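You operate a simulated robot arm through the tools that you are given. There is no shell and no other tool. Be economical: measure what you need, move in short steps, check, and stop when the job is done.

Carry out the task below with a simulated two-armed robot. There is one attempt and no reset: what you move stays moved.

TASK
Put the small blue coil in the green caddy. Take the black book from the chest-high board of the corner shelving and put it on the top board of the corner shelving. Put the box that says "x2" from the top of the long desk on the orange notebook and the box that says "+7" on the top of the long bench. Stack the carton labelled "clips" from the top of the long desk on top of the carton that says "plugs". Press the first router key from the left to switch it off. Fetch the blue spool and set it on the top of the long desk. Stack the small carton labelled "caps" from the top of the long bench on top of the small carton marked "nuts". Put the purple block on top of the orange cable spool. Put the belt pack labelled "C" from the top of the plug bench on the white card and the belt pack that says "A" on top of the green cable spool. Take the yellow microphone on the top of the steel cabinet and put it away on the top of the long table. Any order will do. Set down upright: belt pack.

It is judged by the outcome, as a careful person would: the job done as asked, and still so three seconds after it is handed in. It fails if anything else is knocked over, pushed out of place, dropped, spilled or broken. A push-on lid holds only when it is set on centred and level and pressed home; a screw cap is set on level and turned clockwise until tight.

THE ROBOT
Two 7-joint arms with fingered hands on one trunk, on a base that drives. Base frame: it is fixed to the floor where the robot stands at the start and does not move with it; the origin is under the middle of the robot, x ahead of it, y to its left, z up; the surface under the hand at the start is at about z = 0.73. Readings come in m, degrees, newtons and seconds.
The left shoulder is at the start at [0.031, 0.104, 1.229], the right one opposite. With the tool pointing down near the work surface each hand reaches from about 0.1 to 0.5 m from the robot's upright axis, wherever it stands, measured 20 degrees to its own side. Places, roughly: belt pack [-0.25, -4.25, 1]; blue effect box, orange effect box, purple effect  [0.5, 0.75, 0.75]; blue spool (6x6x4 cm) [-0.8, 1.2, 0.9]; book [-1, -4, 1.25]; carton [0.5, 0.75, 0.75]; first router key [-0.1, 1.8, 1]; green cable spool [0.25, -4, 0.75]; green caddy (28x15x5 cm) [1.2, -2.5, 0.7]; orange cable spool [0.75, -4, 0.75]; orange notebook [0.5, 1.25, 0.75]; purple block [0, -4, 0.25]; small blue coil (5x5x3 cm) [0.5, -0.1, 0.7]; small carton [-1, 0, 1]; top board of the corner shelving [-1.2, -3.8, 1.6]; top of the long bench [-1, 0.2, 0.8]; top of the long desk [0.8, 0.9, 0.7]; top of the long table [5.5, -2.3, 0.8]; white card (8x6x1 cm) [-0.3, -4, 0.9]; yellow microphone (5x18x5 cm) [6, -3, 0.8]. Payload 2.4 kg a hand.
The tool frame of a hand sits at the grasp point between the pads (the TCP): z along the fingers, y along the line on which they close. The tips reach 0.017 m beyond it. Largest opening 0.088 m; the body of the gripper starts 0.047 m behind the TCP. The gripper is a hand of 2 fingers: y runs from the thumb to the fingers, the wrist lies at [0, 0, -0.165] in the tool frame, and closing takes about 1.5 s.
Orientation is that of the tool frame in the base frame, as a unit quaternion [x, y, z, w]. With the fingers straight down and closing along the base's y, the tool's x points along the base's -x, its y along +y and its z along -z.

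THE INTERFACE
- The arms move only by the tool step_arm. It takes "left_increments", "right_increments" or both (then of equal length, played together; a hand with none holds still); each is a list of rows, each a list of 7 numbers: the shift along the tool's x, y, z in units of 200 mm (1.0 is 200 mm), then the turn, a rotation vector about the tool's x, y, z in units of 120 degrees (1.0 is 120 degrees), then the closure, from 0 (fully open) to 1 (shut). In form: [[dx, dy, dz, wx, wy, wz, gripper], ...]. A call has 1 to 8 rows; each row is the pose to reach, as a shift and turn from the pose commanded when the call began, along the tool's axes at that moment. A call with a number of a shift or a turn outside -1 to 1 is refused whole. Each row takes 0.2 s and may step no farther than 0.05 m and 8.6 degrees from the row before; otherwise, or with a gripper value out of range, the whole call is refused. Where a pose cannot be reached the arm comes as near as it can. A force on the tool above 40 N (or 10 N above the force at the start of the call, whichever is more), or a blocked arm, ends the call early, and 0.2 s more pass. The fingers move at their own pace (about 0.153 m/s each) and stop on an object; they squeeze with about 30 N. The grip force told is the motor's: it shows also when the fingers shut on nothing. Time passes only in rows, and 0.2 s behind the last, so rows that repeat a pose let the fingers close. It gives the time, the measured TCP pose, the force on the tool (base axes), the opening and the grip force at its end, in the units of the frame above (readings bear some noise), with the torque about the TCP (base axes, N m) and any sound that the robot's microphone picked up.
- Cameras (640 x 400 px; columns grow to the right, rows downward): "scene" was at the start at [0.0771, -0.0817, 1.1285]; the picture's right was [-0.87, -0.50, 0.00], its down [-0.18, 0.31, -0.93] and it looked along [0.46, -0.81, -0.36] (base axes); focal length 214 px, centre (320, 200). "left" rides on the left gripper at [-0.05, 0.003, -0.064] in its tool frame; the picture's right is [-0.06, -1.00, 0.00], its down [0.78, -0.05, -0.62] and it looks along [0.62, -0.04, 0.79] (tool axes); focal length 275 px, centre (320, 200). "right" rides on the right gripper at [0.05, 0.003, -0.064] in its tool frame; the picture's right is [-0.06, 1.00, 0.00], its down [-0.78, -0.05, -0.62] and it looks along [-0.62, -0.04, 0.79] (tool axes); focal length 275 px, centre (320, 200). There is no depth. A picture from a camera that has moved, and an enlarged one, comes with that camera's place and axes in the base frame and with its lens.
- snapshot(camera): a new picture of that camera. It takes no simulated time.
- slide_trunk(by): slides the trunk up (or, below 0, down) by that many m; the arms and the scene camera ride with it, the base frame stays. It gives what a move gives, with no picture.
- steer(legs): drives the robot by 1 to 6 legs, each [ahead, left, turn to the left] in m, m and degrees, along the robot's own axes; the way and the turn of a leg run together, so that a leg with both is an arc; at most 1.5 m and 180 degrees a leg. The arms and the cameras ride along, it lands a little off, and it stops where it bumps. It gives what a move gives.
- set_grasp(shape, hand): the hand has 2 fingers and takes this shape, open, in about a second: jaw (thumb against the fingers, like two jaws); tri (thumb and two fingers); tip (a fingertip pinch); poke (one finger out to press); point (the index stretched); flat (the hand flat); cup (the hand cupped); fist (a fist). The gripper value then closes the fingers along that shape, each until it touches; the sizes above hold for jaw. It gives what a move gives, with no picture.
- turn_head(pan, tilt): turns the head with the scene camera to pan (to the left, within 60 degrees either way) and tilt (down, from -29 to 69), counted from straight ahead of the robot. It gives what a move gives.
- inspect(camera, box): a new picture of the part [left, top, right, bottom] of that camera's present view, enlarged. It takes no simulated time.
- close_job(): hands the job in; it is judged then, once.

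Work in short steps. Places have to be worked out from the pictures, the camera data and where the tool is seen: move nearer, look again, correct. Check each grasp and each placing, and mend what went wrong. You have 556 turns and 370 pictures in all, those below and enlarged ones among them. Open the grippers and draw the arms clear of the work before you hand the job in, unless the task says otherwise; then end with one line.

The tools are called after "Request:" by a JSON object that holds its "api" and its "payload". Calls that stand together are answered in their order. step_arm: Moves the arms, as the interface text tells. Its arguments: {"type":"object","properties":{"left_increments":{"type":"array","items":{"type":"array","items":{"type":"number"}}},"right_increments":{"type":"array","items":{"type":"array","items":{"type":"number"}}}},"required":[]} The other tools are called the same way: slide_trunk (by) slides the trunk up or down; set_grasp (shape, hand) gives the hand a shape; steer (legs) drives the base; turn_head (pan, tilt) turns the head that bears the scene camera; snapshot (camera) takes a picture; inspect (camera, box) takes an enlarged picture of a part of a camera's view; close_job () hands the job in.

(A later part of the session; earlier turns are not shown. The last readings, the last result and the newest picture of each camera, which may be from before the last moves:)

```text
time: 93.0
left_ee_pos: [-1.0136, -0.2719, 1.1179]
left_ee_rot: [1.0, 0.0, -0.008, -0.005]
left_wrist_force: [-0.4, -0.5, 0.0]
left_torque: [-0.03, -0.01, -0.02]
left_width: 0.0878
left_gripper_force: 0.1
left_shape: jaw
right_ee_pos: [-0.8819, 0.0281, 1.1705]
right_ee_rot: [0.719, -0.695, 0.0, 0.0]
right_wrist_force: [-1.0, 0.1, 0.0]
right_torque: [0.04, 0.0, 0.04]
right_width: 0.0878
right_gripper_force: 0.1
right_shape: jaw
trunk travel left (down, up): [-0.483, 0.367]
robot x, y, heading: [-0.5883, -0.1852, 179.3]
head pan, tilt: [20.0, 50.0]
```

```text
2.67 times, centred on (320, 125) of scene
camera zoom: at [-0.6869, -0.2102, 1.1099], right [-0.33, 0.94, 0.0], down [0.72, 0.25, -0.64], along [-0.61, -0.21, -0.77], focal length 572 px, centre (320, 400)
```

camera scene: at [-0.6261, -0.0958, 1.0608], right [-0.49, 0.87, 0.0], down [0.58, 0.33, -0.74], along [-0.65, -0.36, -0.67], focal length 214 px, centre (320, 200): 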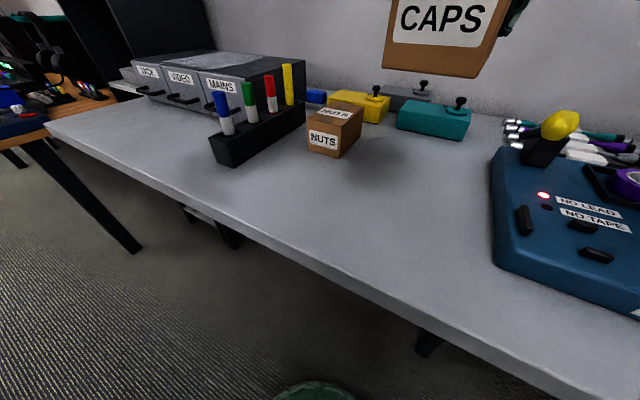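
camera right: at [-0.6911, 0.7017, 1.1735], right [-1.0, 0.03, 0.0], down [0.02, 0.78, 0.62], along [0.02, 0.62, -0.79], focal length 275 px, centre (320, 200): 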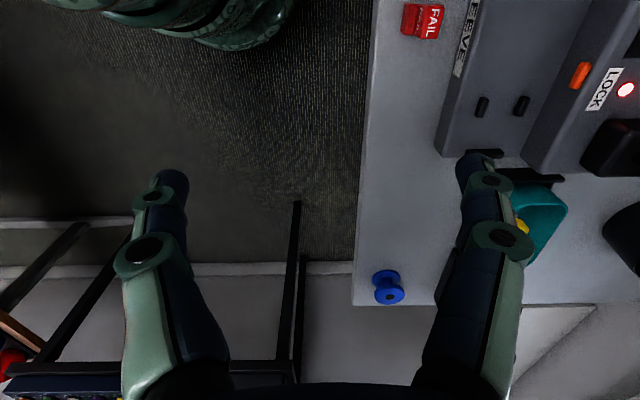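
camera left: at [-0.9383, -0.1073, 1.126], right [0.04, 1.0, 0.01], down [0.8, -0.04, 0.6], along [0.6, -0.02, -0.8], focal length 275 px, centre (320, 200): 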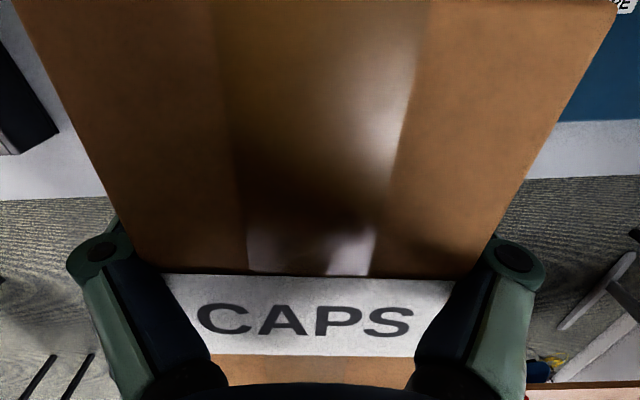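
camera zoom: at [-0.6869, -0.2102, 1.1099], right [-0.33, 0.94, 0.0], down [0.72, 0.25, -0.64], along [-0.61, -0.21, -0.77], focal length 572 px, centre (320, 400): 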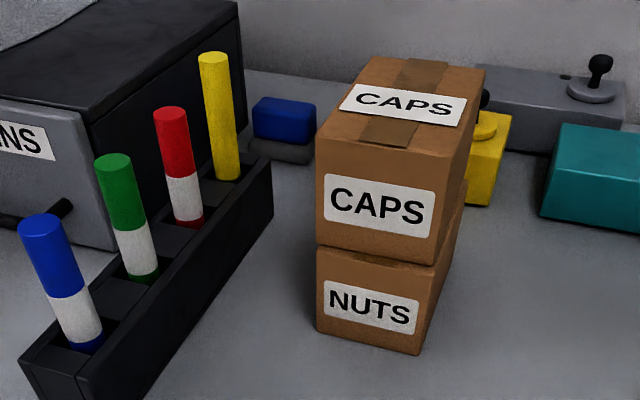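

Stack done. Now drive along the bench to the blue spool near (−0.92,1.22).

Request:
{"api": "step_arm", "payload": {"left_increments": [[0.25, 0, 0, 0, 0, 0, 0], [0.5, 0, 0, 0, 0, 0, 0], [0.75, 0, 0, 0, 0, 0, 0]]}}

Request:
{"api": "steer", "payload": {"legs": [[-0.15, 0, 0], [0, -1.25, 0], [0.05, 0, 0]]}}

Request:
{"api": "turn_head", "payload": {"pan": -15, "tilt": 45}}

Request:
{"api": "snapshot", "payload": {"camera": "scene"}}

Request:
{"api": "snapshot", "payload": {"camera": "right"}}

```text
time: 93.8
left_ee_pos: [-0.8806, -0.2851, 1.1071]
left_ee_rot: [1.0, 0.0, -0.009, -0.006]
left_wrist_force: [0.5, -1.4, -0.1]
left_torque: [0.0, -0.02, 0.0]
left_width: 0.088
left_gripper_force: 0.0
left_shape: jaw
left hand out of reach, approached as far as the arm can: row 3
right_ee_pos: [-0.8795, 0.0288, 1.1693]
right_ee_rot: [0.719, -0.695, -0.001, -0.001]
right_wrist_force: [0.1, 1.1, 0.6]
right_torque: [0.02, -0.01, 0.02]
right_width: 0.0878
right_gripper_force: 0.0
right_shape: jaw
trunk travel left (down, up): [-0.483, 0.367]
robot x, y, heading: [-0.5928, -0.1831, 179.5]
head pan, tilt: [20.0, 50.0]
```

```text
time: 101.6
left_ee_pos: [-0.7663, 0.9678, 1.1062]
left_ee_rot: [1.0, -0.002, -0.009, -0.006]
left_wrist_force: [0.1, 0.3, 0.3]
left_torque: [-0.02, 0.03, 0.0]
left_width: 0.0877
left_gripper_force: 0.1
left_shape: jaw
right_ee_pos: [-0.7672, 1.2794, 1.1686]
right_ee_rot: [0.718, -0.696, 0.0, -0.001]
right_wrist_force: [-0.1, -0.3, -0.1]
right_torque: [0.01, 0.0, -0.03]
right_width: 0.0877
right_gripper_force: 0.1
right_shape: jaw
trunk travel left (down, up): [-0.483, 0.367]
robot x, y, heading: [-0.47, 1.0688, 179.3]
head pan, tilt: [20.0, 50.0]
```

```text
time: 102.6
left_ee_pos: [-0.7638, 0.9679, 1.1076]
left_ee_rot: [1.0, -0.002, -0.009, -0.006]
left_wrist_force: [-0.3, -0.4, -0.6]
left_torque: [0.01, 0.01, -0.01]
left_width: 0.0881
left_gripper_force: 0.1
left_shape: jaw
right_ee_pos: [-0.7648, 1.2806, 1.1693]
right_ee_rot: [0.718, -0.696, 0.0, -0.001]
right_wrist_force: [0.2, 0.2, -0.6]
right_torque: [0.02, 0.02, 0.0]
right_width: 0.0877
right_gripper_force: 0.0
right_shape: jaw
trunk travel left (down, up): [-0.483, 0.367]
robot x, y, heading: [-0.4733, 1.0701, 179.2]
head pan, tilt: [-15.0, 45.0]
```

```text
321 pictures are left
camera scene: at [-0.5766, 1.0883, 1.1168], right [0.27, 0.96, 0.0], down [0.68, -0.19, -0.71], along [-0.68, 0.19, -0.71], focal length 214 px, centre (320, 200)
```

scene: 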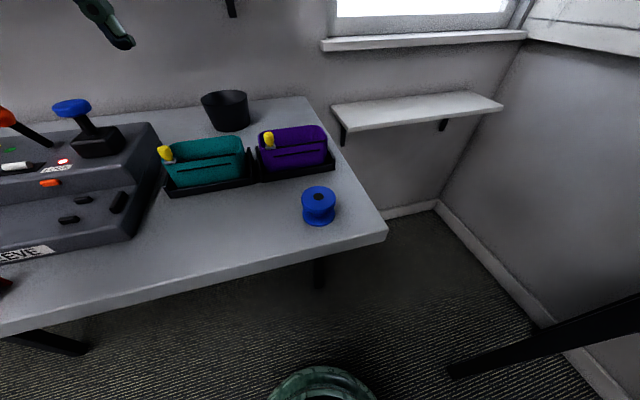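

```text
320 pictures are left
camera right: at [-0.7665, 1.23, 1.2336], right [-1.0, 0.03, 0.0], down [0.02, 0.78, 0.62], along [0.02, 0.62, -0.79], focal length 275 px, centre (320, 200)
```

right: 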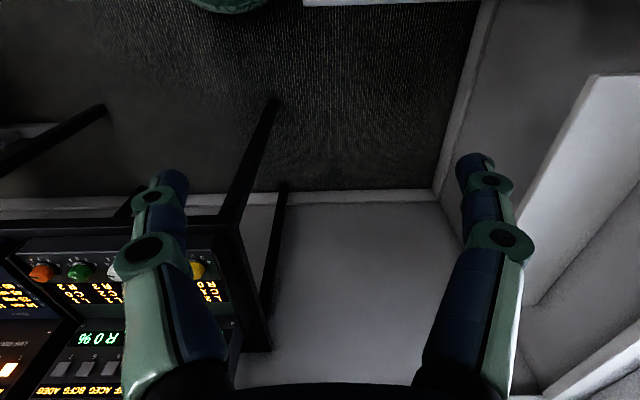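

Blue spool at ≈(−0.805,1.152). Move the right hand above it.

Request:
{"api": "step_arm", "payload": {"right_increments": [[0.21, 0.07, 0, 0, 0, 0, 0], [0.42, 0.14, 0, 0, 0, 0, 0], [0.634, 0.219, 0, 0, 0, 0, 0], [0.634, 0.219, 0.2, 0, 0, 0, 0], [0.634, 0.219, 0.4, 0, 0, 0, 0], [0.634, 0.219, 0.6, 0, 0, 0, 0], [0.634, 0.219, 0.8, 0, 0, 0, 0]]}}

Request:
{"api": "snapshot", "payload": {"camera": "right"}}

```text
time: 104.2
left_ee_pos: [-0.7646, 0.9677, 1.1074]
left_ee_rot: [1.0, -0.003, -0.009, -0.006]
left_wrist_force: [0.1, -0.6, 0.0]
left_torque: [-0.01, 0.0, 0.02]
left_width: 0.088
left_gripper_force: 0.1
left_shape: jaw
right_ee_pos: [-0.8039, 1.1537, 1.0087]
right_ee_rot: [0.719, -0.695, -0.001, 0.001]
right_wrist_force: [0.9, 0.9, 0.4]
right_torque: [-0.03, -0.01, 0.03]
right_width: 0.088
right_gripper_force: 0.0
right_shape: jaw
trunk travel left (down, up): [-0.483, 0.367]
robot x, y, heading: [-0.4722, 1.0661, 179.1]
head pan, tilt: [-15.0, 45.0]
```

```text
319 pictures are left
camera right: at [-0.8061, 1.1025, 1.073], right [-1.0, 0.03, 0.0], down [0.02, 0.78, 0.62], along [0.02, 0.62, -0.78], focal length 275 px, centre (320, 200)
```

right: 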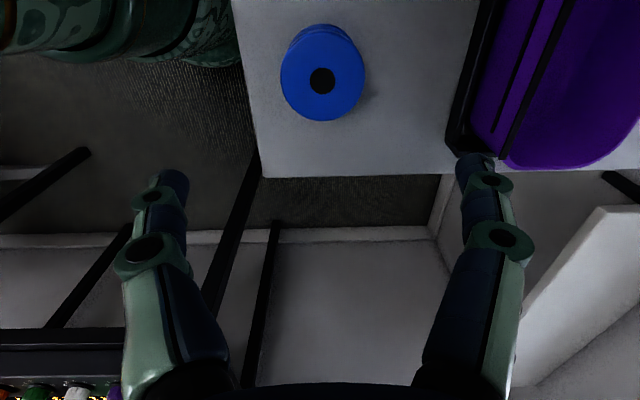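

Centred. Descend and grip.

Request:
{"api": "step_arm", "payload": {"right_increments": [[0, -0.01, 0.2, 0, 0, 0, 0], [0, -0.01, 0.4, 0, 0, 0, 0], [0, -0.01, 0.55, 0, 0, 0, 0], [0, -0.01, 0.65, 0, 0, 0, 0], [0, -0.01, 0.65, 0, 0, 0, 1], [0, -0.01, 0.65, 0, 0, 0, 1], [0, -0.01, 0.65, 0, 0, 0, 1], [0, -0.01, 0.65, 0, 0, 0, 1]]}}

Request:
{"api": "step_arm", "payload": {"right_increments": [[0, 0, -0.25, 0, 0, 0, 1], [0, 0, -0.5, 0, 0, 0, 1], [0, 0, -0.75, 0, 0, 0, 1], [0, 0, -1, 0, 0, 0, 1]]}}

Request:
{"api": "snapshot", "payload": {"camera": "right"}}

```text
time: 106.0
left_ee_pos: [-0.7643, 0.9674, 1.1071]
left_ee_rot: [1.0, -0.003, -0.009, -0.006]
left_wrist_force: [-0.3, -0.3, -0.4]
left_torque: [-0.02, -0.01, 0.03]
left_width: 0.0879
left_gripper_force: 0.1
left_shape: jaw
right_ee_pos: [-0.8023, 1.1521, 0.8791]
right_ee_rot: [0.717, -0.697, -0.001, -0.001]
right_wrist_force: [0.9, 0.3, -1.3]
right_torque: [-0.03, 0.02, 0.03]
right_width: 0.0469
right_gripper_force: 29.3
right_shape: jaw
trunk travel left (down, up): [-0.483, 0.367]
robot x, y, heading: [-0.4738, 1.0706, 179.2]
head pan, tilt: [-15.0, 45.0]
```

```text
time: 107.0
left_ee_pos: [-0.7659, 0.9676, 1.1072]
left_ee_rot: [1.0, -0.003, -0.01, -0.006]
left_wrist_force: [-0.6, -0.7, -0.4]
left_torque: [-0.02, 0.0, 0.02]
left_width: 0.0878
left_gripper_force: 0.1
left_shape: jaw
right_ee_pos: [-0.803, 1.151, 1.0794]
right_ee_rot: [0.719, -0.695, 0.0, 0.0]
right_wrist_force: [-0.2, -0.3, -1.1]
right_torque: [0.0, 0.03, -0.03]
right_width: 0.0465
right_gripper_force: 30.2
right_shape: jaw
trunk travel left (down, up): [-0.483, 0.367]
robot x, y, heading: [-0.4732, 1.0678, 179.2]
head pan, tilt: [-15.0, 45.0]
```

```text
318 pictures are left
camera right: at [-0.8046, 1.1007, 1.1438], right [-1.0, 0.03, 0.0], down [0.02, 0.78, 0.62], along [0.02, 0.62, -0.78], focal length 275 px, centre (320, 200)
```

right: 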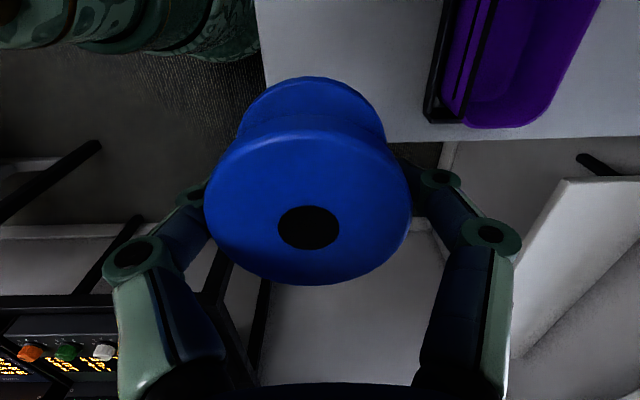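

Spool held by the hub. Now back off and turn right to face the router (+y) for the key press with the left hand.

Request:
{"api": "steer", "payload": {"legs": [[-0.3, 0, 0], [0, 0, -89]]}}

Request:
{"api": "turn_head", "payload": {"pan": 0, "tilt": 20}}

Request:
{"api": "snapshot", "payload": {"camera": "scene"}}

```text
time: 112.8
left_ee_pos: [-0.2812, 1.3527, 1.1068]
left_ee_rot: [0.715, -0.699, -0.002, -0.011]
left_wrist_force: [-0.1, -0.2, 0.0]
left_torque: [0.01, -0.03, -0.02]
left_width: 0.088
left_gripper_force: 0.0
left_shape: jaw
right_ee_pos: [-0.0983, 1.3962, 1.0786]
right_ee_rot: [-0.031, 1.0, 0.0, 0.001]
right_wrist_force: [0.4, -0.2, -1.3]
right_torque: [0.02, -0.02, 0.02]
right_width: 0.0462
right_gripper_force: 30.0
right_shape: jaw
trunk travel left (down, up): [-0.483, 0.367]
robot x, y, heading: [-0.1747, 1.0632, 90.8]
head pan, tilt: [-15.0, 45.0]
```

```text
time: 113.7
left_ee_pos: [-0.2805, 1.3537, 1.1073]
left_ee_rot: [0.715, -0.699, -0.002, -0.011]
left_wrist_force: [1.0, 0.0, -0.7]
left_torque: [0.01, -0.02, 0.04]
left_width: 0.0878
left_gripper_force: 0.0
left_shape: jaw
right_ee_pos: [-0.0992, 1.3968, 1.0785]
right_ee_rot: [-0.03, 1.0, -0.001, 0.001]
right_wrist_force: [0.5, -0.3, -0.9]
right_torque: [-0.01, 0.05, -0.01]
right_width: 0.0464
right_gripper_force: 30.0
right_shape: jaw
trunk travel left (down, up): [-0.483, 0.367]
robot x, y, heading: [-0.1708, 1.0638, 91.0]
head pan, tilt: [0.0, 20.0]
```

```text
317 pictures are left
camera scene: at [-0.1728, 1.1831, 1.1554], right [1.0, 0.01, 0.0], down [0.0, -0.34, -0.94], along [-0.01, 0.94, -0.34], focal length 214 px, centre (320, 200)
```

scene: 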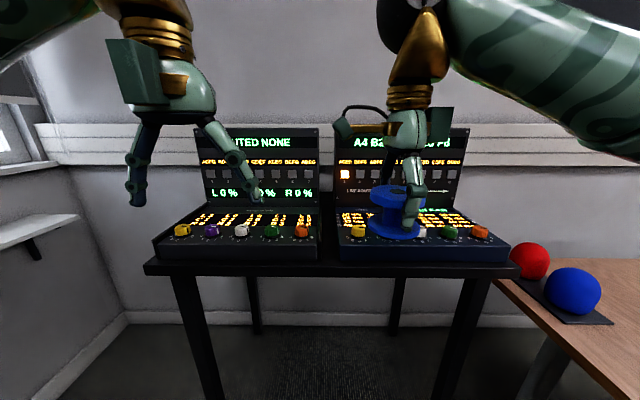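

Key 1 triangulated at ≈(−0.102,1.835,1.004). Shift right 0.15 and ahead 0.2, with the spool hand moved aside.

Request:
{"api": "step_arm", "payload": {"right_increments": [[-0.2, 0, 0, 0, 0, 0, 1], [-0.4, 0, 0, 0, 0, 0, 1], [-0.6, 0, 0, 0, 0, 0, 1]]}}

Request:
{"api": "steer", "payload": {"legs": [[0, -0.15, 0], [0.18, 0, 0]]}}

Request:
{"api": "snapshot", "payload": {"camera": "scene"}}

```text
time: 114.5
left_ee_pos: [-0.2805, 1.3518, 1.1079]
left_ee_rot: [0.715, -0.699, -0.002, -0.011]
left_wrist_force: [0.1, -0.4, 0.5]
left_torque: [-0.01, 0.03, -0.01]
left_width: 0.0878
left_gripper_force: 0.1
left_shape: jaw
right_ee_pos: [0.0217, 1.4027, 1.0791]
right_ee_rot: [-0.031, 1.0, 0.0, 0.0]
right_wrist_force: [-0.1, 0.7, -1.3]
right_torque: [0.0, -0.02, 0.03]
right_width: 0.0463
right_gripper_force: 29.9
right_shape: jaw
trunk travel left (down, up): [-0.483, 0.367]
robot x, y, heading: [-0.1742, 1.0644, 90.8]
head pan, tilt: [0.0, 20.0]
```

```text
time: 117.0
left_ee_pos: [-0.1343, 1.5359, 1.1069]
left_ee_rot: [0.715, -0.699, -0.001, -0.01]
left_wrist_force: [-0.2, 0.3, 0.1]
left_torque: [0.0, 0.01, -0.03]
left_width: 0.0879
left_gripper_force: 0.0
left_shape: jaw
right_ee_pos: [0.1678, 1.5859, 1.0769]
right_ee_rot: [-0.03, 1.0, -0.001, 0.0]
right_wrist_force: [-0.6, 0.5, -0.3]
right_torque: [0.0, 0.0, 0.03]
right_width: 0.0461
right_gripper_force: 29.5
right_shape: jaw
trunk travel left (down, up): [-0.483, 0.367]
robot x, y, heading: [-0.031, 1.2443, 90.6]
head pan, tilt: [0.0, 20.0]
```

```text
316 pictures are left
camera scene: at [-0.0259, 1.3659, 1.1554], right [1.0, 0.01, 0.0], down [0.0, -0.34, -0.94], along [-0.01, 0.94, -0.34], focal length 214 px, centre (320, 200)
```

scene: 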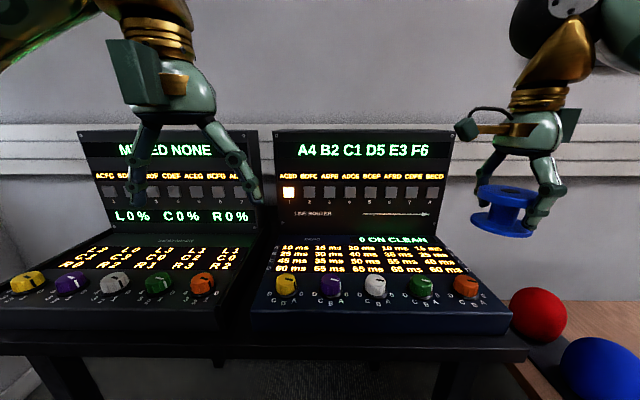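

Pitch the left hand forward (about tool y) while closing the fingers and moving in front of the key.

Request:
{"api": "step_arm", "payload": {"left_increments": [[0, -0.02, 0, 0, -0.07, 0, 1], [0, -0.04, 0, 0, -0.14, 0, 1], [0, -0.06, 0, 0, -0.21, 0, 1], [-0.05, -0.08, 0, 0, -0.28, 0, 1], [-0.1, -0.1, 0, 0, -0.35, 0, 1], [-0.15, -0.12, 0.05, 0, -0.42, 0, 1], [-0.2, -0.14, 0.1, 0, -0.49, 0, 1], [-0.25, -0.16, 0.15, 0, -0.56, 0, 1]]}}

```text
time: 118.8
left_ee_pos: [-0.1028, 1.5864, 1.0776]
left_ee_rot: [0.595, -0.575, -0.399, -0.395]
left_wrist_force: [0.8, -0.7, -0.5]
left_torque: [0.0, -0.01, -0.02]
left_width: 0.0
left_gripper_force: 30.4
left_shape: jaw
left hand out of reach, approached as far as the arm can: row 1, 2, 3, 4, 5, 6, 7
right_ee_pos: [0.167, 1.5857, 1.0783]
right_ee_rot: [-0.03, 1.0, 0.0, 0.001]
right_wrist_force: [-0.4, 0.6, -0.3]
right_torque: [-0.01, -0.02, 0.0]
right_width: 0.0467
right_gripper_force: 29.9
right_shape: jaw
trunk travel left (down, up): [-0.483, 0.367]
robot x, y, heading: [-0.0287, 1.2487, 90.8]
head pan, tilt: [0.0, 20.0]
```

Tool now points forward, ~22° down (roughly normal to the leaning panel). Advance to ~10 cm before the key and look.

Request:
{"api": "step_arm", "payload": {"left_increments": [[-0.03, 0, 0.2, 0, 0, 0, 1], [-0.06, 0, 0.4, 0, 0, 0, 1], [-0.09, 0, 0.6, 0, 0, 0, 1], [-0.09, 0, 0.7, 0, 0, 0, 1]]}}

Request:
{"api": "snapshot", "payload": {"camera": "left"}}

Request:
{"api": "snapshot", "payload": {"camera": "scene"}}

```text
time: 119.8
left_ee_pos: [-0.1062, 1.7228, 1.0441]
left_ee_rot: [0.595, -0.576, -0.398, -0.396]
left_wrist_force: [-0.1, -0.3, 0.3]
left_torque: [0.01, -0.03, 0.0]
left_width: 0.0001
left_gripper_force: 29.9
left_shape: jaw
right_ee_pos: [0.1683, 1.5856, 1.0779]
right_ee_rot: [-0.031, 1.0, 0.0, 0.0]
right_wrist_force: [0.4, 0.1, -1.3]
right_torque: [-0.01, -0.05, -0.02]
right_width: 0.0462
right_gripper_force: 30.0
right_shape: jaw
trunk travel left (down, up): [-0.483, 0.367]
robot x, y, heading: [-0.0276, 1.2458, 90.6]
head pan, tilt: [0.0, 20.0]
```

```text
315 pictures are left
camera left: at [-0.1096, 1.6823, 1.1128], right [1.0, 0.05, 0.07], down [0.07, -0.86, -0.5], along [0.04, 0.5, -0.86], focal length 275 px, centre (320, 200)
```

left: 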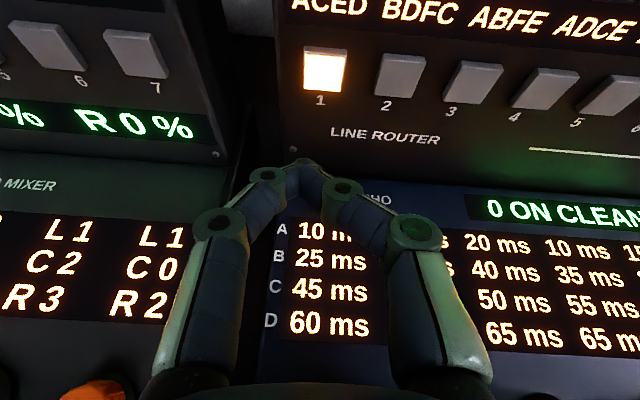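

```text
314 pictures are left
camera scene: at [-0.0258, 1.3653, 1.1555], right [1.0, 0.01, 0.0], down [0.0, -0.34, -0.94], along [-0.01, 0.94, -0.34], focal length 214 px, centre (320, 200)
```

scene: 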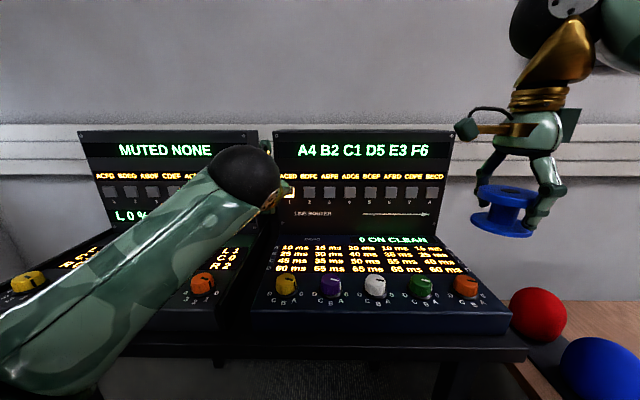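

Key confirmed. Approach, then creep with small steps.

Request:
{"api": "step_arm", "payload": {"left_increments": [[-0.03, -0.02, 0.15, 0, 0, 0, 1], [-0.03, -0.02, 0.3, 0, 0, 0, 1], [-0.03, -0.02, 0.4, 0, 0, 0, 1], [-0.03, -0.02, 0.42, 0, 0, 0, 1]]}}

Request:
{"api": "snapshot", "payload": {"camera": "left"}}

```text
time: 120.8
left_ee_pos: [-0.104, 1.8033, 1.019]
left_ee_rot: [0.594, -0.576, -0.398, -0.396]
left_wrist_force: [0.3, 0.6, -0.1]
left_torque: [-0.02, 0.0, 0.05]
left_width: 0.0
left_gripper_force: 30.0
left_shape: jaw
right_ee_pos: [0.1663, 1.5856, 1.0785]
right_ee_rot: [-0.031, 1.0, 0.0, 0.0]
right_wrist_force: [0.0, -0.2, -0.4]
right_torque: [0.03, -0.02, 0.0]
right_width: 0.0465
right_gripper_force: 29.9
right_shape: jaw
trunk travel left (down, up): [-0.483, 0.367]
robot x, y, heading: [-0.0233, 1.2454, 90.7]
head pan, tilt: [0.0, 20.0]
```

```text
313 pictures are left
camera left: at [-0.1076, 1.7627, 1.0877], right [1.0, 0.05, 0.07], down [0.07, -0.86, -0.5], along [0.04, 0.5, -0.86], focal length 275 px, centre (320, 200)
```

left: 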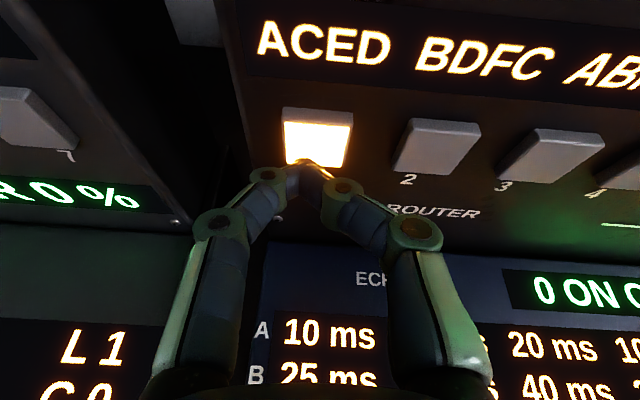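

Tip just below the key; nudge up 6 mm and right 4 mm, then creep in.

Request:
{"api": "step_arm", "payload": {"left_increments": [[-0.04, -0.02, 0, 0, 0, 0, 1], [-0.04, -0.02, 0.02, 0, 0, 0, 1], [-0.04, -0.02, 0.04, 0, 0, 0, 1]]}}

Request:
{"api": "snapshot", "payload": {"camera": "left"}}

```text
time: 121.6
left_ee_pos: [-0.1, 1.8136, 1.0232]
left_ee_rot: [0.594, -0.576, -0.398, -0.397]
left_wrist_force: [0.3, 0.3, 0.1]
left_torque: [0.01, -0.01, 0.0]
left_width: 0.0003
left_gripper_force: 30.1
left_shape: jaw
right_ee_pos: [0.168, 1.5852, 1.0781]
right_ee_rot: [-0.03, 1.0, 0.0, 0.001]
right_wrist_force: [-0.6, 0.3, -1.2]
right_torque: [0.0, 0.0, -0.01]
right_width: 0.0466
right_gripper_force: 29.2
right_shape: jaw
trunk travel left (down, up): [-0.483, 0.367]
robot x, y, heading: [-0.027, 1.242, 90.5]
head pan, tilt: [0.0, 20.0]
```

```text
312 pictures are left
camera left: at [-0.1034, 1.7733, 1.0915], right [1.0, 0.05, 0.07], down [0.07, -0.86, -0.5], along [0.04, 0.5, -0.86], focal length 275 px, centre (320, 200)
```

left: 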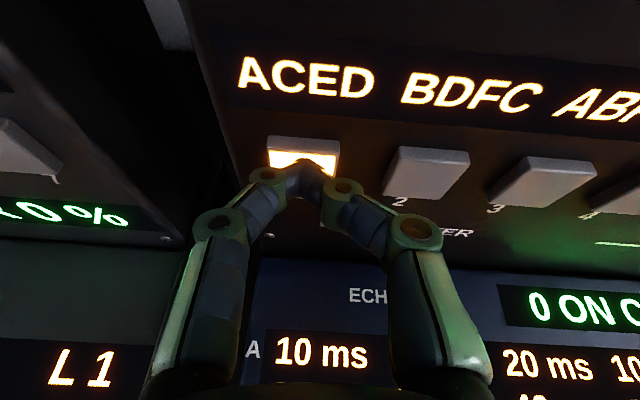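

Tip is over the key. Creep in 2 mm steps.

Request:
{"api": "step_arm", "payload": {"left_increments": [[0, 0, 0.01, 0, 0, 0, 1], [0, 0, 0.02, 0, 0, 0, 1], [0, 0, 0.03, 0, 0, 0, 1]]}}

Request:
{"api": "snapshot", "payload": {"camera": "left"}}

```text
time: 122.4
left_ee_pos: [-0.0998, 1.8181, 1.0197]
left_ee_rot: [0.595, -0.576, -0.398, -0.395]
left_wrist_force: [-0.1, -1.4, 0.9]
left_torque: [0.02, 0.01, 0.03]
left_width: 0.0002
left_gripper_force: 30.2
left_shape: jaw
right_ee_pos: [0.1684, 1.5845, 1.077]
right_ee_rot: [-0.031, 1.0, 0.001, 0.0]
right_wrist_force: [-0.5, -0.4, -0.6]
right_torque: [0.02, -0.02, -0.01]
right_width: 0.0465
right_gripper_force: 30.0
right_shape: jaw
trunk travel left (down, up): [-0.483, 0.367]
robot x, y, heading: [-0.0247, 1.2429, 90.8]
head pan, tilt: [0.0, 20.0]
heard: click
```

```text
311 pictures are left
camera left: at [-0.1032, 1.7784, 1.0897], right [1.0, 0.05, 0.07], down [0.07, -0.86, -0.5], along [0.04, 0.5, -0.86], focal length 275 px, centre (320, 200)
```

left: 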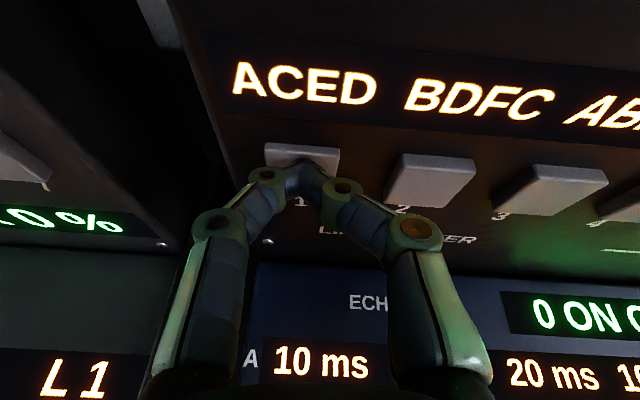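

Click heard and the key light went off. Retreat along the tool axis and verify.

Request:
{"api": "step_arm", "payload": {"left_increments": [[0, 0, -0.1, 0, 0, 0, 1], [0, 0, -0.3, 0, 0, 0, 1], [0, 0, -0.5, 0, 0, 0, 1], [0, 0, -0.75, 0, 0, 0, 1], [0, 0, -1, 0, 0, 0, 1]]}}

Request:
{"api": "inspect", "payload": {"camera": "scene", "box": [240, 110, 480, 260]}}

```text
time: 123.2
left_ee_pos: [-0.1275, 1.7654, 1.1554]
left_ee_rot: [0.539, -0.533, -0.489, -0.43]
left_wrist_force: [0.0, 0.1, -0.7]
left_torque: [0.05, 0.03, -0.01]
left_width: 0.0
left_gripper_force: 30.0
left_shape: jaw
right_ee_pos: [0.1668, 1.5853, 1.078]
right_ee_rot: [-0.03, 1.0, -0.001, 0.001]
right_wrist_force: [0.1, -0.1, -0.9]
right_torque: [0.01, 0.03, 0.01]
right_width: 0.0464
right_gripper_force: 29.5
right_shape: jaw
trunk travel left (down, up): [-0.483, 0.367]
robot x, y, heading: [-0.0267, 1.2412, 91.1]
head pan, tilt: [0.0, 20.0]
stopped in row 4 (left hand): the arm was blocked; the commanded pose is now the measured one
```

```text
2.67 times, centred on (360, 185) of scene
camera zoom: at [-0.0264, 1.3655, 1.1555], right [1.0, 0.01, 0.0], down [0.01, -0.34, -0.94], along [-0.01, 0.94, -0.34], focal length 572 px, centre (213, 240)
```

zoom: 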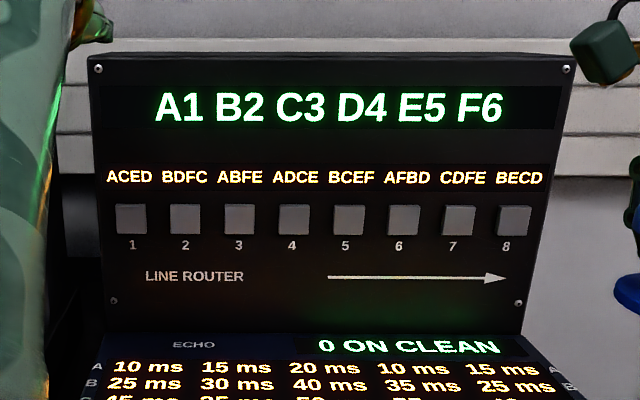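

Key 1 is off. The arm got blocked withdrawing, so back the whole robot off instead.

Request:
{"api": "steer", "payload": {"legs": [[-0.3, 0, 0]]}}

Request:
{"api": "snapshot", "payload": {"camera": "scene"}}

```text
time: 125.3
left_ee_pos: [-0.1224, 1.4633, 1.157]
left_ee_rot: [0.539, -0.534, -0.489, -0.43]
left_wrist_force: [-0.9, -0.4, 0.8]
left_torque: [0.03, 0.0, -0.01]
left_width: 0.0003
left_gripper_force: 29.8
left_shape: jaw
right_ee_pos: [0.1731, 1.2841, 1.0785]
right_ee_rot: [-0.03, 1.0, 0.0, 0.0]
right_wrist_force: [0.6, 0.0, -0.1]
right_torque: [0.02, 0.01, 0.01]
right_width: 0.0466
right_gripper_force: 29.4
right_shape: jaw
trunk travel left (down, up): [-0.483, 0.367]
robot x, y, heading: [-0.0212, 0.941, 90.9]
head pan, tilt: [0.0, 20.0]
```

```text
309 pictures are left
camera scene: at [-0.0216, 1.0638, 1.1556], right [1.0, 0.01, 0.0], down [0.0, -0.34, -0.94], along [-0.01, 0.94, -0.34], focal length 214 px, centre (320, 200)
```

scene: 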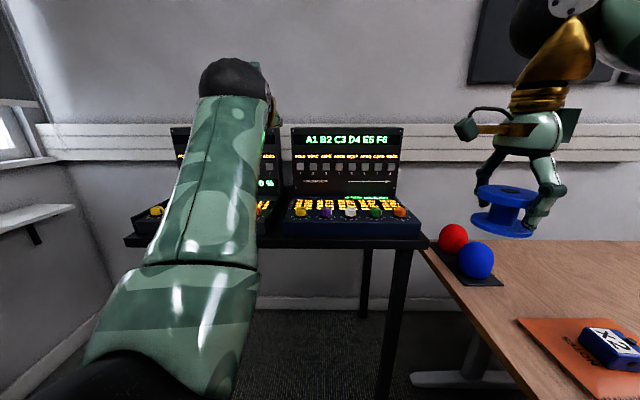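

Bring the left hand back to tool-down.

Request:
{"api": "step_arm", "payload": {"left_increments": [[0, 0, -0.05, 0, 0.07, 0, 1], [0, 0, -0.1, 0, 0.14, 0, 1], [0, 0, -0.15, 0, 0.21, 0, 0.5], [0, 0, -0.2, 0, 0.28, 0, 0], [0, 0, -0.25, 0, 0.35, 0, 0], [0, 0, -0.3, 0, 0.42, 0, 0], [0, 0, -0.35, 0, 0.49, 0, 0], [0, 0, -0.4, 0, 0.56, 0, 0]]}}

```text
time: 127.1
left_ee_pos: [-0.1242, 1.4487, 1.1334]
left_ee_rot: [0.72, -0.683, -0.108, -0.061]
left_wrist_force: [0.1, 0.0, 0.7]
left_torque: [0.01, 0.02, -0.02]
left_width: 0.0881
left_gripper_force: 0.1
left_shape: jaw
left hand out of reach, approached as far as the arm can: row 6, 7, 8
right_ee_pos: [0.1712, 1.2848, 1.0786]
right_ee_rot: [-0.03, 1.0, 0.0, 0.0]
right_wrist_force: [0.1, -0.2, -0.1]
right_torque: [-0.03, 0.0, 0.02]
right_width: 0.0464
right_gripper_force: 30.1
right_shape: jaw
trunk travel left (down, up): [-0.483, 0.367]
robot x, y, heading: [-0.0215, 0.9421, 90.9]
head pan, tilt: [0.0, 20.0]
```

Request:
{"api": "step_arm", "payload": {"left_increments": [[0.2, 0, 0, 0.017, 0.05, 0, 0], [0.4, 0, 0, 0.034, 0.11, 0, 0], [0.6, 0, 0, 0.034, 0.11, 0, 0], [0.75, 0, 0, 0.034, 0.11, 0, 0]]}}

Request:
{"api": "snapshot", "payload": {"camera": "scene"}}

```text
time: 128.1
left_ee_pos: [-0.1329, 1.4231, 1.0459]
left_ee_rot: [0.725, -0.689, -0.002, -0.009]
left_wrist_force: [-0.5, 0.0, -0.3]
left_torque: [-0.03, 0.0, -0.02]
left_width: 0.0878
left_gripper_force: 0.0
left_shape: jaw
left hand out of reach, approached as far as the arm can: row 1, 2, 3, 4
right_ee_pos: [0.1726, 1.2849, 1.0781]
right_ee_rot: [-0.03, 1.0, 0.0, 0.0]
right_wrist_force: [-0.7, -0.2, -0.3]
right_torque: [-0.02, -0.01, 0.0]
right_width: 0.0466
right_gripper_force: 30.0
right_shape: jaw
trunk travel left (down, up): [-0.483, 0.367]
robot x, y, heading: [-0.0229, 0.9452, 90.7]
head pan, tilt: [0.0, 20.0]
```

```text
308 pictures are left
camera scene: at [-0.0216, 1.0644, 1.1555], right [1.0, 0.01, 0.0], down [0.0, -0.34, -0.94], along [-0.01, 0.94, -0.34], focal length 214 px, centre (320, 200)
```

scene: 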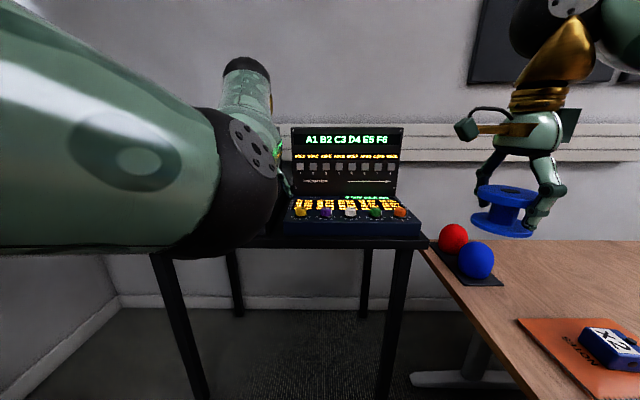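

Tool is down again but arm is extended; move it back towards its home-like pose (left, back, up).

Request:
{"api": "step_arm", "payload": {"left_increments": [[0, 0.2, -0.1, 0, 0, 0, 0], [0, 0.4, -0.2, 0, 0, 0, 0], [0.1, 0.6, -0.3, 0, 0, 0, 0], [0.2, 0.8, -0.4, 0, 0, 0, 0], [0.4, 0.9, -0.4, 0, 0, 0, 0], [0.6, 1, -0.4, 0, 0, 0, 0]]}}

```text
time: 129.5
left_ee_pos: [-0.3285, 1.2924, 1.1234]
left_ee_rot: [0.724, -0.689, -0.001, -0.009]
left_wrist_force: [0.0, 0.6, -0.5]
left_torque: [0.04, 0.03, 0.01]
left_width: 0.0877
left_gripper_force: 0.0
left_shape: jaw
left hand out of reach, approached as far as the arm can: row 1
right_ee_pos: [0.172, 1.2844, 1.0784]
right_ee_rot: [-0.031, 1.0, 0.0, 0.0]
right_wrist_force: [-0.8, -0.1, -0.7]
right_torque: [-0.03, 0.0, -0.02]
right_width: 0.0466
right_gripper_force: 30.1
right_shape: jaw
trunk travel left (down, up): [-0.483, 0.367]
robot x, y, heading: [-0.0197, 0.9478, 90.9]
head pan, tilt: [0.0, 20.0]
```

Left arm recovered. Turn to face the desk and place the spool at the free spot near (0.46,0.80).

Request:
{"api": "steer", "payload": {"legs": [[0, 0, -90.5], [0.12, 0, 0]]}}

Request:
{"api": "turn_head", "payload": {"pan": 0, "tilt": 55}}

Request:
{"api": "snapshot", "payload": {"camera": "scene"}}

```text
time: 134.6
left_ee_pos: [0.4494, 1.2481, 1.1241]
left_ee_rot: [-0.023, 1.0, -0.005, 0.006]
left_wrist_force: [0.6, -0.2, -0.6]
left_torque: [0.01, 0.0, 0.0]
left_width: 0.0879
left_gripper_force: 0.0
left_shape: jaw
right_ee_pos: [0.439, 0.7492, 1.0779]
right_ee_rot: [0.687, 0.727, -0.001, -0.002]
right_wrist_force: [0.5, 0.0, -0.4]
right_torque: [0.0, -0.01, 0.01]
right_width: 0.0465
right_gripper_force: 29.9
right_shape: jaw
trunk travel left (down, up): [-0.483, 0.367]
robot x, y, heading: [0.0992, 0.9469, 0.3]
head pan, tilt: [0.0, 20.0]
```

```text
time: 135.6
left_ee_pos: [0.4492, 1.2478, 1.1231]
left_ee_rot: [-0.022, 1.0, -0.005, 0.007]
left_wrist_force: [0.0, -1.1, -0.1]
left_torque: [-0.03, 0.0, -0.02]
left_width: 0.0879
left_gripper_force: 0.0
left_shape: jaw
right_ee_pos: [0.4387, 0.7503, 1.0782]
right_ee_rot: [0.687, 0.727, 0.0, 0.0]
right_wrist_force: [0.3, 0.1, -0.4]
right_torque: [0.02, 0.0, -0.03]
right_width: 0.0462
right_gripper_force: 30.4
right_shape: jaw
trunk travel left (down, up): [-0.483, 0.367]
robot x, y, heading: [0.1001, 0.948, 0.1]
head pan, tilt: [0.0, 55.0]
```

```text
307 pictures are left
camera scene: at [0.2011, 0.9445, 1.1035], right [0.01, -1.0, 0.0], down [-0.82, -0.01, -0.57], along [0.57, 0.01, -0.82], focal length 214 px, centre (320, 200)
```

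scene: 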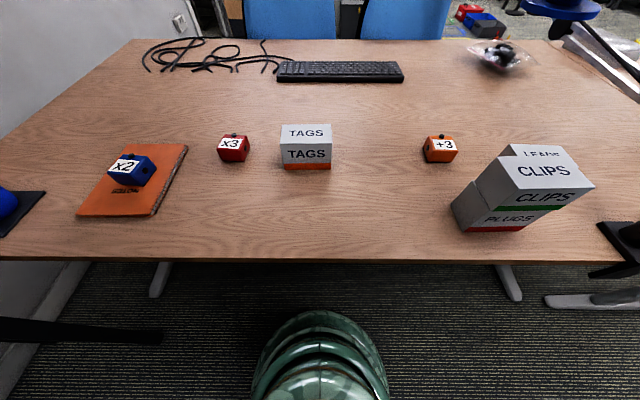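

Spot (0.46,0.86) is clear. Move there and lower.

Request:
{"api": "step_arm", "payload": {"right_increments": [[0.2, 0.05, 0, 0, 0, 0, 1], [0.4, 0.1, 0, 0, 0, 0, 1], [0.55, 0.13, 0, 0, 0, 0, 1], [0.55, 0.13, 0.25, 0, 0, 0, 1], [0.55, 0.13, 0.5, 0, 0, 0, 1], [0.55, 0.13, 0.75, 0, 0, 0, 1], [0.55, 0.13, 1, 0, 0, 0, 1]]}}

Request:
{"api": "step_arm", "payload": {"right_increments": [[0, 0, 0.2, 0, 0, 0, 1], [0, 0, 0.4, 0, 0, 0, 1], [0, 0, 0.5, 0, 0, 0, 1], [0, 0, 0.55, 0, 0, 0, 1], [0, 0, 0.575, 0, 0, 0, 1], [0, 0, 0.6, 0, 0, 0, 1]]}}

Request:
{"api": "snapshot", "payload": {"camera": "right"}}

```text
time: 137.2
left_ee_pos: [0.4494, 1.2487, 1.1226]
left_ee_rot: [-0.022, 1.0, -0.005, 0.006]
left_wrist_force: [-0.7, 0.5, 0.2]
left_torque: [0.0, -0.01, 0.0]
left_width: 0.0878
left_gripper_force: 0.0
left_shape: jaw
right_ee_pos: [0.4576, 0.8615, 0.8749]
right_ee_rot: [0.687, 0.726, 0.0, 0.0]
right_wrist_force: [-0.1, 0.0, 0.2]
right_torque: [-0.01, 0.03, -0.02]
right_width: 0.0464
right_gripper_force: 30.3
right_shape: jaw
trunk travel left (down, up): [-0.483, 0.367]
robot x, y, heading: [0.0981, 0.9502, 0.4]
head pan, tilt: [0.0, 55.0]
```

```text
time: 138.6
left_ee_pos: [0.4498, 1.2489, 1.1227]
left_ee_rot: [-0.023, 1.0, -0.005, 0.007]
left_wrist_force: [0.4, -0.3, -0.1]
left_torque: [-0.01, 0.03, 0.01]
left_width: 0.088
left_gripper_force: 0.0
left_shape: jaw
right_ee_pos: [0.4573, 0.8615, 0.7579]
right_ee_rot: [0.687, 0.726, 0.0, 0.0]
right_wrist_force: [-0.3, 0.7, 2.8]
right_torque: [0.01, 0.01, 0.0]
right_width: 0.0462
right_gripper_force: 30.0
right_shape: jaw
trunk travel left (down, up): [-0.483, 0.367]
robot x, y, heading: [0.0962, 0.9452, 0.3]
head pan, tilt: [0.0, 55.0]
```

```text
306 pictures are left
camera right: at [0.4579, 0.9104, 0.8217], right [1.0, -0.01, 0.0], down [0.0, -0.79, 0.62], along [0.0, -0.62, -0.79], focal length 275 px, centre (320, 200)
```

right: 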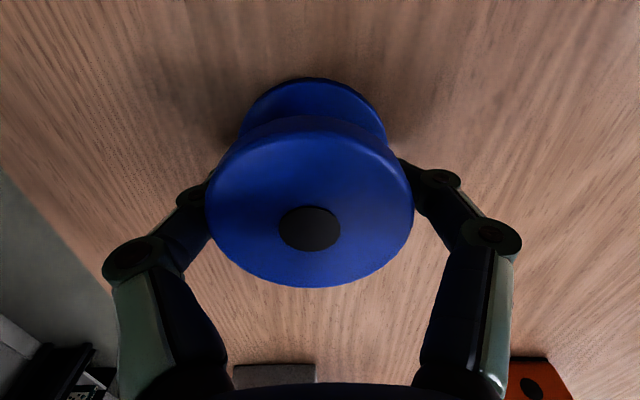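

Contact reached. Release and raise.

Request:
{"api": "step_arm", "payload": {"right_increments": [[0, 0, 0.005, 0, 0, 0, 0.5], [0, 0, 0.005, 0, 0, 0, 0], [0, 0, 0.005, 0, 0, 0, 0], [0, 0, -0.2, 0, 0, 0, 0], [0, 0, -0.45, 0, 0, 0, 0], [0, 0, -0.7, 0, 0, 0, 0], [0, 0, -0.95, 0, 0, 0, 0]]}}

Request:
{"api": "snapshot", "payload": {"camera": "right"}}

```text
time: 140.2
left_ee_pos: [0.4491, 1.2481, 1.1225]
left_ee_rot: [-0.022, 1.0, -0.006, 0.008]
left_wrist_force: [-0.4, -0.1, 0.5]
left_torque: [-0.01, 0.01, 0.0]
left_width: 0.0879
left_gripper_force: 0.0
left_shape: jaw
right_ee_pos: [0.458, 0.8596, 0.9485]
right_ee_rot: [0.687, 0.726, -0.002, 0.0]
right_wrist_force: [-0.4, 0.9, 0.3]
right_torque: [0.04, 0.02, -0.01]
right_width: 0.0878
right_gripper_force: 0.2
right_shape: jaw
trunk travel left (down, up): [-0.483, 0.367]
robot x, y, heading: [0.1002, 0.9485, 0.7]
head pan, tilt: [0.0, 55.0]
```

```text
305 pictures are left
camera right: at [0.4586, 0.9102, 1.0125], right [1.0, -0.01, 0.0], down [0.0, -0.78, 0.62], along [0.0, -0.62, -0.78], focal length 275 px, centre (320, 200)
```

right: 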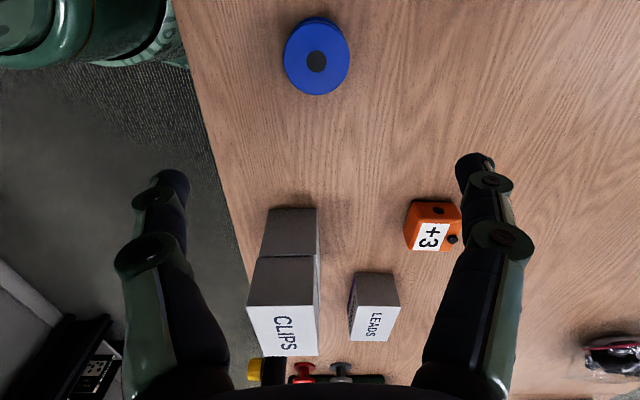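

Spool standing. Raise, back off and strafe to the blue coil at ≈(0.48,−0.09).

Request:
{"api": "step_arm", "payload": {"right_increments": [[0, 0, -0.25, 0, 0, 0, 0], [0, 0, -0.5, 0, 0, 0, 0], [0, 0, -0.75, 0, 0, 0, 0], [-0.2, -0.1, -0.75, 0, 0, 0, 0], [-0.4, -0.2, -0.75, 0, 0, 0, 0]]}}

Request:
{"api": "steer", "payload": {"legs": [[-0.1, 0, 0], [0, -0.87, 0], [0.08, 0, 0]]}}

Request:
{"api": "snapshot", "payload": {"camera": "scene"}}

Request:
{"api": "snapshot", "payload": {"camera": "right"}}

```text
time: 141.4
left_ee_pos: [0.4499, 1.2473, 1.1234]
left_ee_rot: [-0.023, 1.0, -0.006, 0.007]
left_wrist_force: [-0.7, -0.2, 0.3]
left_torque: [0.0, -0.03, 0.05]
left_width: 0.0882
left_gripper_force: 0.1
left_shape: jaw
right_ee_pos: [0.4223, 0.7768, 1.0985]
right_ee_rot: [0.687, 0.727, -0.002, 0.001]
right_wrist_force: [-0.7, 0.3, 0.6]
right_torque: [-0.01, 0.01, -0.01]
right_width: 0.0881
right_gripper_force: 0.0
right_shape: jaw
trunk travel left (down, up): [-0.483, 0.367]
robot x, y, heading: [0.0968, 0.9428, 0.5]
head pan, tilt: [0.0, 55.0]
```

```text
time: 147.3
left_ee_pos: [0.4388, 0.3824, 1.1224]
left_ee_rot: [-0.021, 1.0, -0.005, 0.006]
left_wrist_force: [-0.3, -0.1, 0.1]
left_torque: [0.01, -0.02, 0.04]
left_width: 0.0878
left_gripper_force: 0.0
left_shape: jaw
right_ee_pos: [0.411, -0.0878, 1.0979]
right_ee_rot: [0.687, 0.726, 0.0, -0.001]
right_wrist_force: [0.9, 0.2, -0.2]
right_torque: [0.02, 0.01, 0.01]
right_width: 0.0881
right_gripper_force: 0.0
right_shape: jaw
trunk travel left (down, up): [-0.483, 0.367]
robot x, y, heading: [0.0842, 0.0809, 0.7]
head pan, tilt: [0.0, 55.0]
```

```text
304 pictures are left
camera scene: at [0.189, 0.0788, 1.1033], right [0.01, -1.0, 0.0], down [-0.82, -0.01, -0.57], along [0.57, 0.0, -0.82], focal length 214 px, centre (320, 200)
```

scene: 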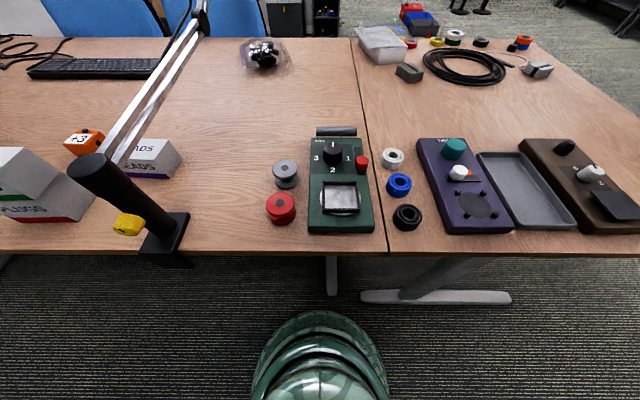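

```text
303 pictures are left
camera right: at [0.4119, -0.0386, 1.1626], right [1.0, -0.01, 0.0], down [-0.01, -0.79, 0.62], along [-0.01, -0.62, -0.79], focal length 275 px, centre (320, 200)
```

right: 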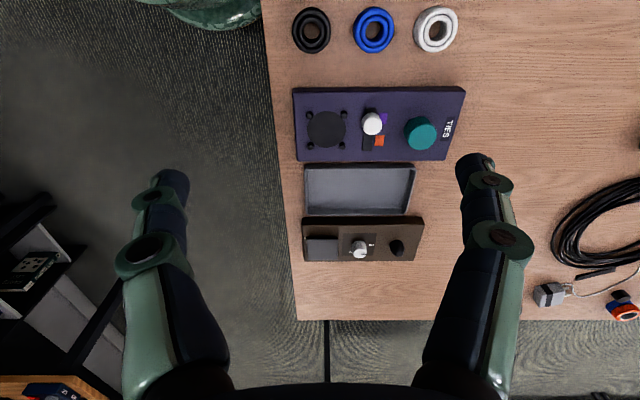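

Blue coil at ≈(0.478,−0.086) between other coils and two devices; I grip diagonally (45°) for clearance.

Request:
{"api": "step_arm", "payload": {"right_increments": [[0, 0.11, 0, 0, 0, -0.06, 0.2], [0, 0.22, 0, 0, 0, -0.12, 0.2], [0, 0.33, 0, 0, 0, -0.18, 0.2], [0, 0.33, 0.2, 0, 0, -0.24, 0.2], [0, 0.33, 0.4, 0, 0, -0.3, 0.2], [0, 0.33, 0.6, 0, 0, -0.35, 0.2], [0, 0.33, 0.75, 0, 0, -0.35, 0.2]]}}

Request:
{"api": "snapshot", "payload": {"camera": "right"}}

```text
time: 148.9
left_ee_pos: [0.4364, 0.3818, 1.1229]
left_ee_rot: [-0.022, 1.0, -0.006, 0.006]
left_wrist_force: [-0.2, 0.4, -0.5]
left_torque: [0.02, 0.03, -0.01]
left_width: 0.088
left_gripper_force: 0.0
left_shape: jaw
right_ee_pos: [0.4772, -0.0852, 0.9483]
right_ee_rot: [0.381, 0.924, 0.0, 0.0]
right_wrist_force: [0.0, 0.0, 0.5]
right_torque: [-0.01, -0.01, 0.0]
right_width: 0.0707
right_gripper_force: 0.1
right_shape: jaw
trunk travel left (down, up): [-0.483, 0.367]
robot x, y, heading: [0.0834, 0.0806, 0.4]
head pan, tilt: [0.0, 55.0]
```

```text
302 pictures are left
camera right: at [0.4437, -0.0482, 1.0125], right [0.75, 0.66, 0.0], down [0.52, -0.59, 0.62], along [0.41, -0.46, -0.79], focal length 275 px, centre (320, 200)
```

right: 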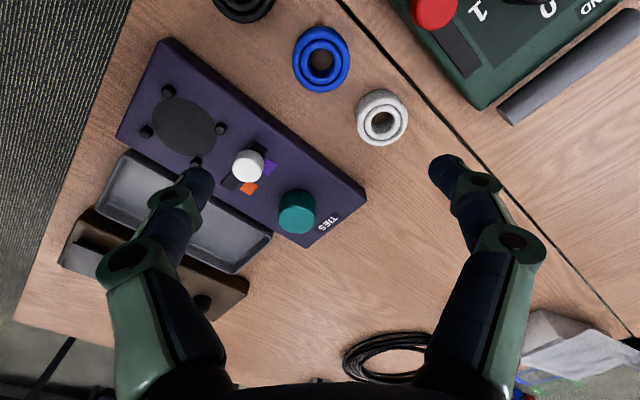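

Coil centred. Descend and grip.

Request:
{"api": "step_arm", "payload": {"right_increments": [[0, 0, 0.25, 0, 0, 0, 0.2], [0, 0, 0.5, 0, 0, 0, 0.2], [0, 0, 0.75, 0, 0, 0, 0.2], [0, 0, 0.9, 0, 0, 0, 0.2], [0, 0, 0.97, 0, 0, 0, 0.2], [0, 0, 0.97, 0, 0, 0, 1], [0, 0, 0.97, 0, 0, 0, 1], [0, 0, 0.97, 0, 0, 0, 1]]}}

Request:
{"api": "step_arm", "payload": {"right_increments": [[0, 0, 0, 0, 0, 0, 1], [0, 0, -0.2, 0, 0, 0, 1], [0, 0, -0.4, 0, 0, 0, 1], [0, 0, -0.6, 0, 0, 0, 1], [0, 0, -0.8, 0, 0, 0, 1], [0, 0, -1, 0, 0, 0, 1]]}}

Request:
{"api": "snapshot", "payload": {"camera": "right"}}

```text
time: 150.8
left_ee_pos: [0.4361, 0.3819, 1.1227]
left_ee_rot: [-0.022, 1.0, -0.006, 0.006]
left_wrist_force: [0.0, 0.6, 0.5]
left_torque: [0.01, 0.03, -0.03]
left_width: 0.088
left_gripper_force: 0.0
left_shape: jaw
right_ee_pos: [0.4766, -0.086, 0.7549]
right_ee_rot: [0.382, 0.924, -0.001, -0.001]
right_wrist_force: [0.4, 0.5, -0.2]
right_torque: [0.06, 0.01, -0.05]
right_width: 0.0411
right_gripper_force: 30.0
right_shape: jaw
trunk travel left (down, up): [-0.483, 0.367]
robot x, y, heading: [0.0891, 0.077, 0.5]
head pan, tilt: [0.0, 55.0]
```

```text
time: 152.2
left_ee_pos: [0.436, 0.3816, 1.1234]
left_ee_rot: [-0.022, 1.0, -0.006, 0.006]
left_wrist_force: [0.3, 0.7, 0.0]
left_torque: [-0.01, 0.0, -0.01]
left_width: 0.0881
left_gripper_force: 0.0
left_shape: jaw
right_ee_pos: [0.4775, -0.0843, 0.9548]
right_ee_rot: [0.382, 0.924, -0.001, 0.0]
right_wrist_force: [-0.8, 0.0, -0.4]
right_torque: [-0.01, -0.01, -0.03]
right_width: 0.0409
right_gripper_force: 30.0
right_shape: jaw
trunk travel left (down, up): [-0.483, 0.367]
robot x, y, heading: [0.0885, 0.0768, 0.3]
head pan, tilt: [0.0, 55.0]
```

```text
301 pictures are left
camera right: at [0.4439, -0.048, 1.0192], right [0.75, 0.66, 0.0], down [0.52, -0.59, 0.62], along [0.41, -0.46, -0.79], focal length 275 px, centre (320, 200)
```

right: 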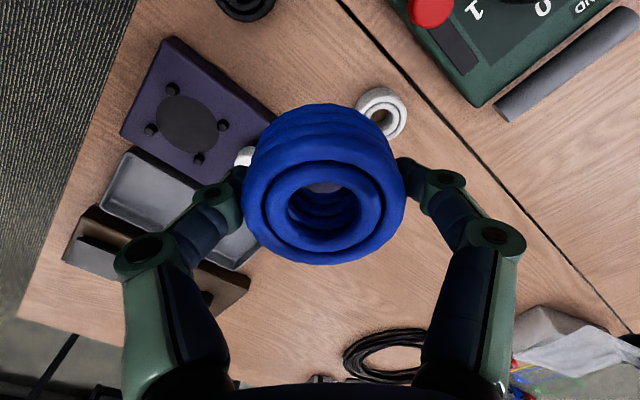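

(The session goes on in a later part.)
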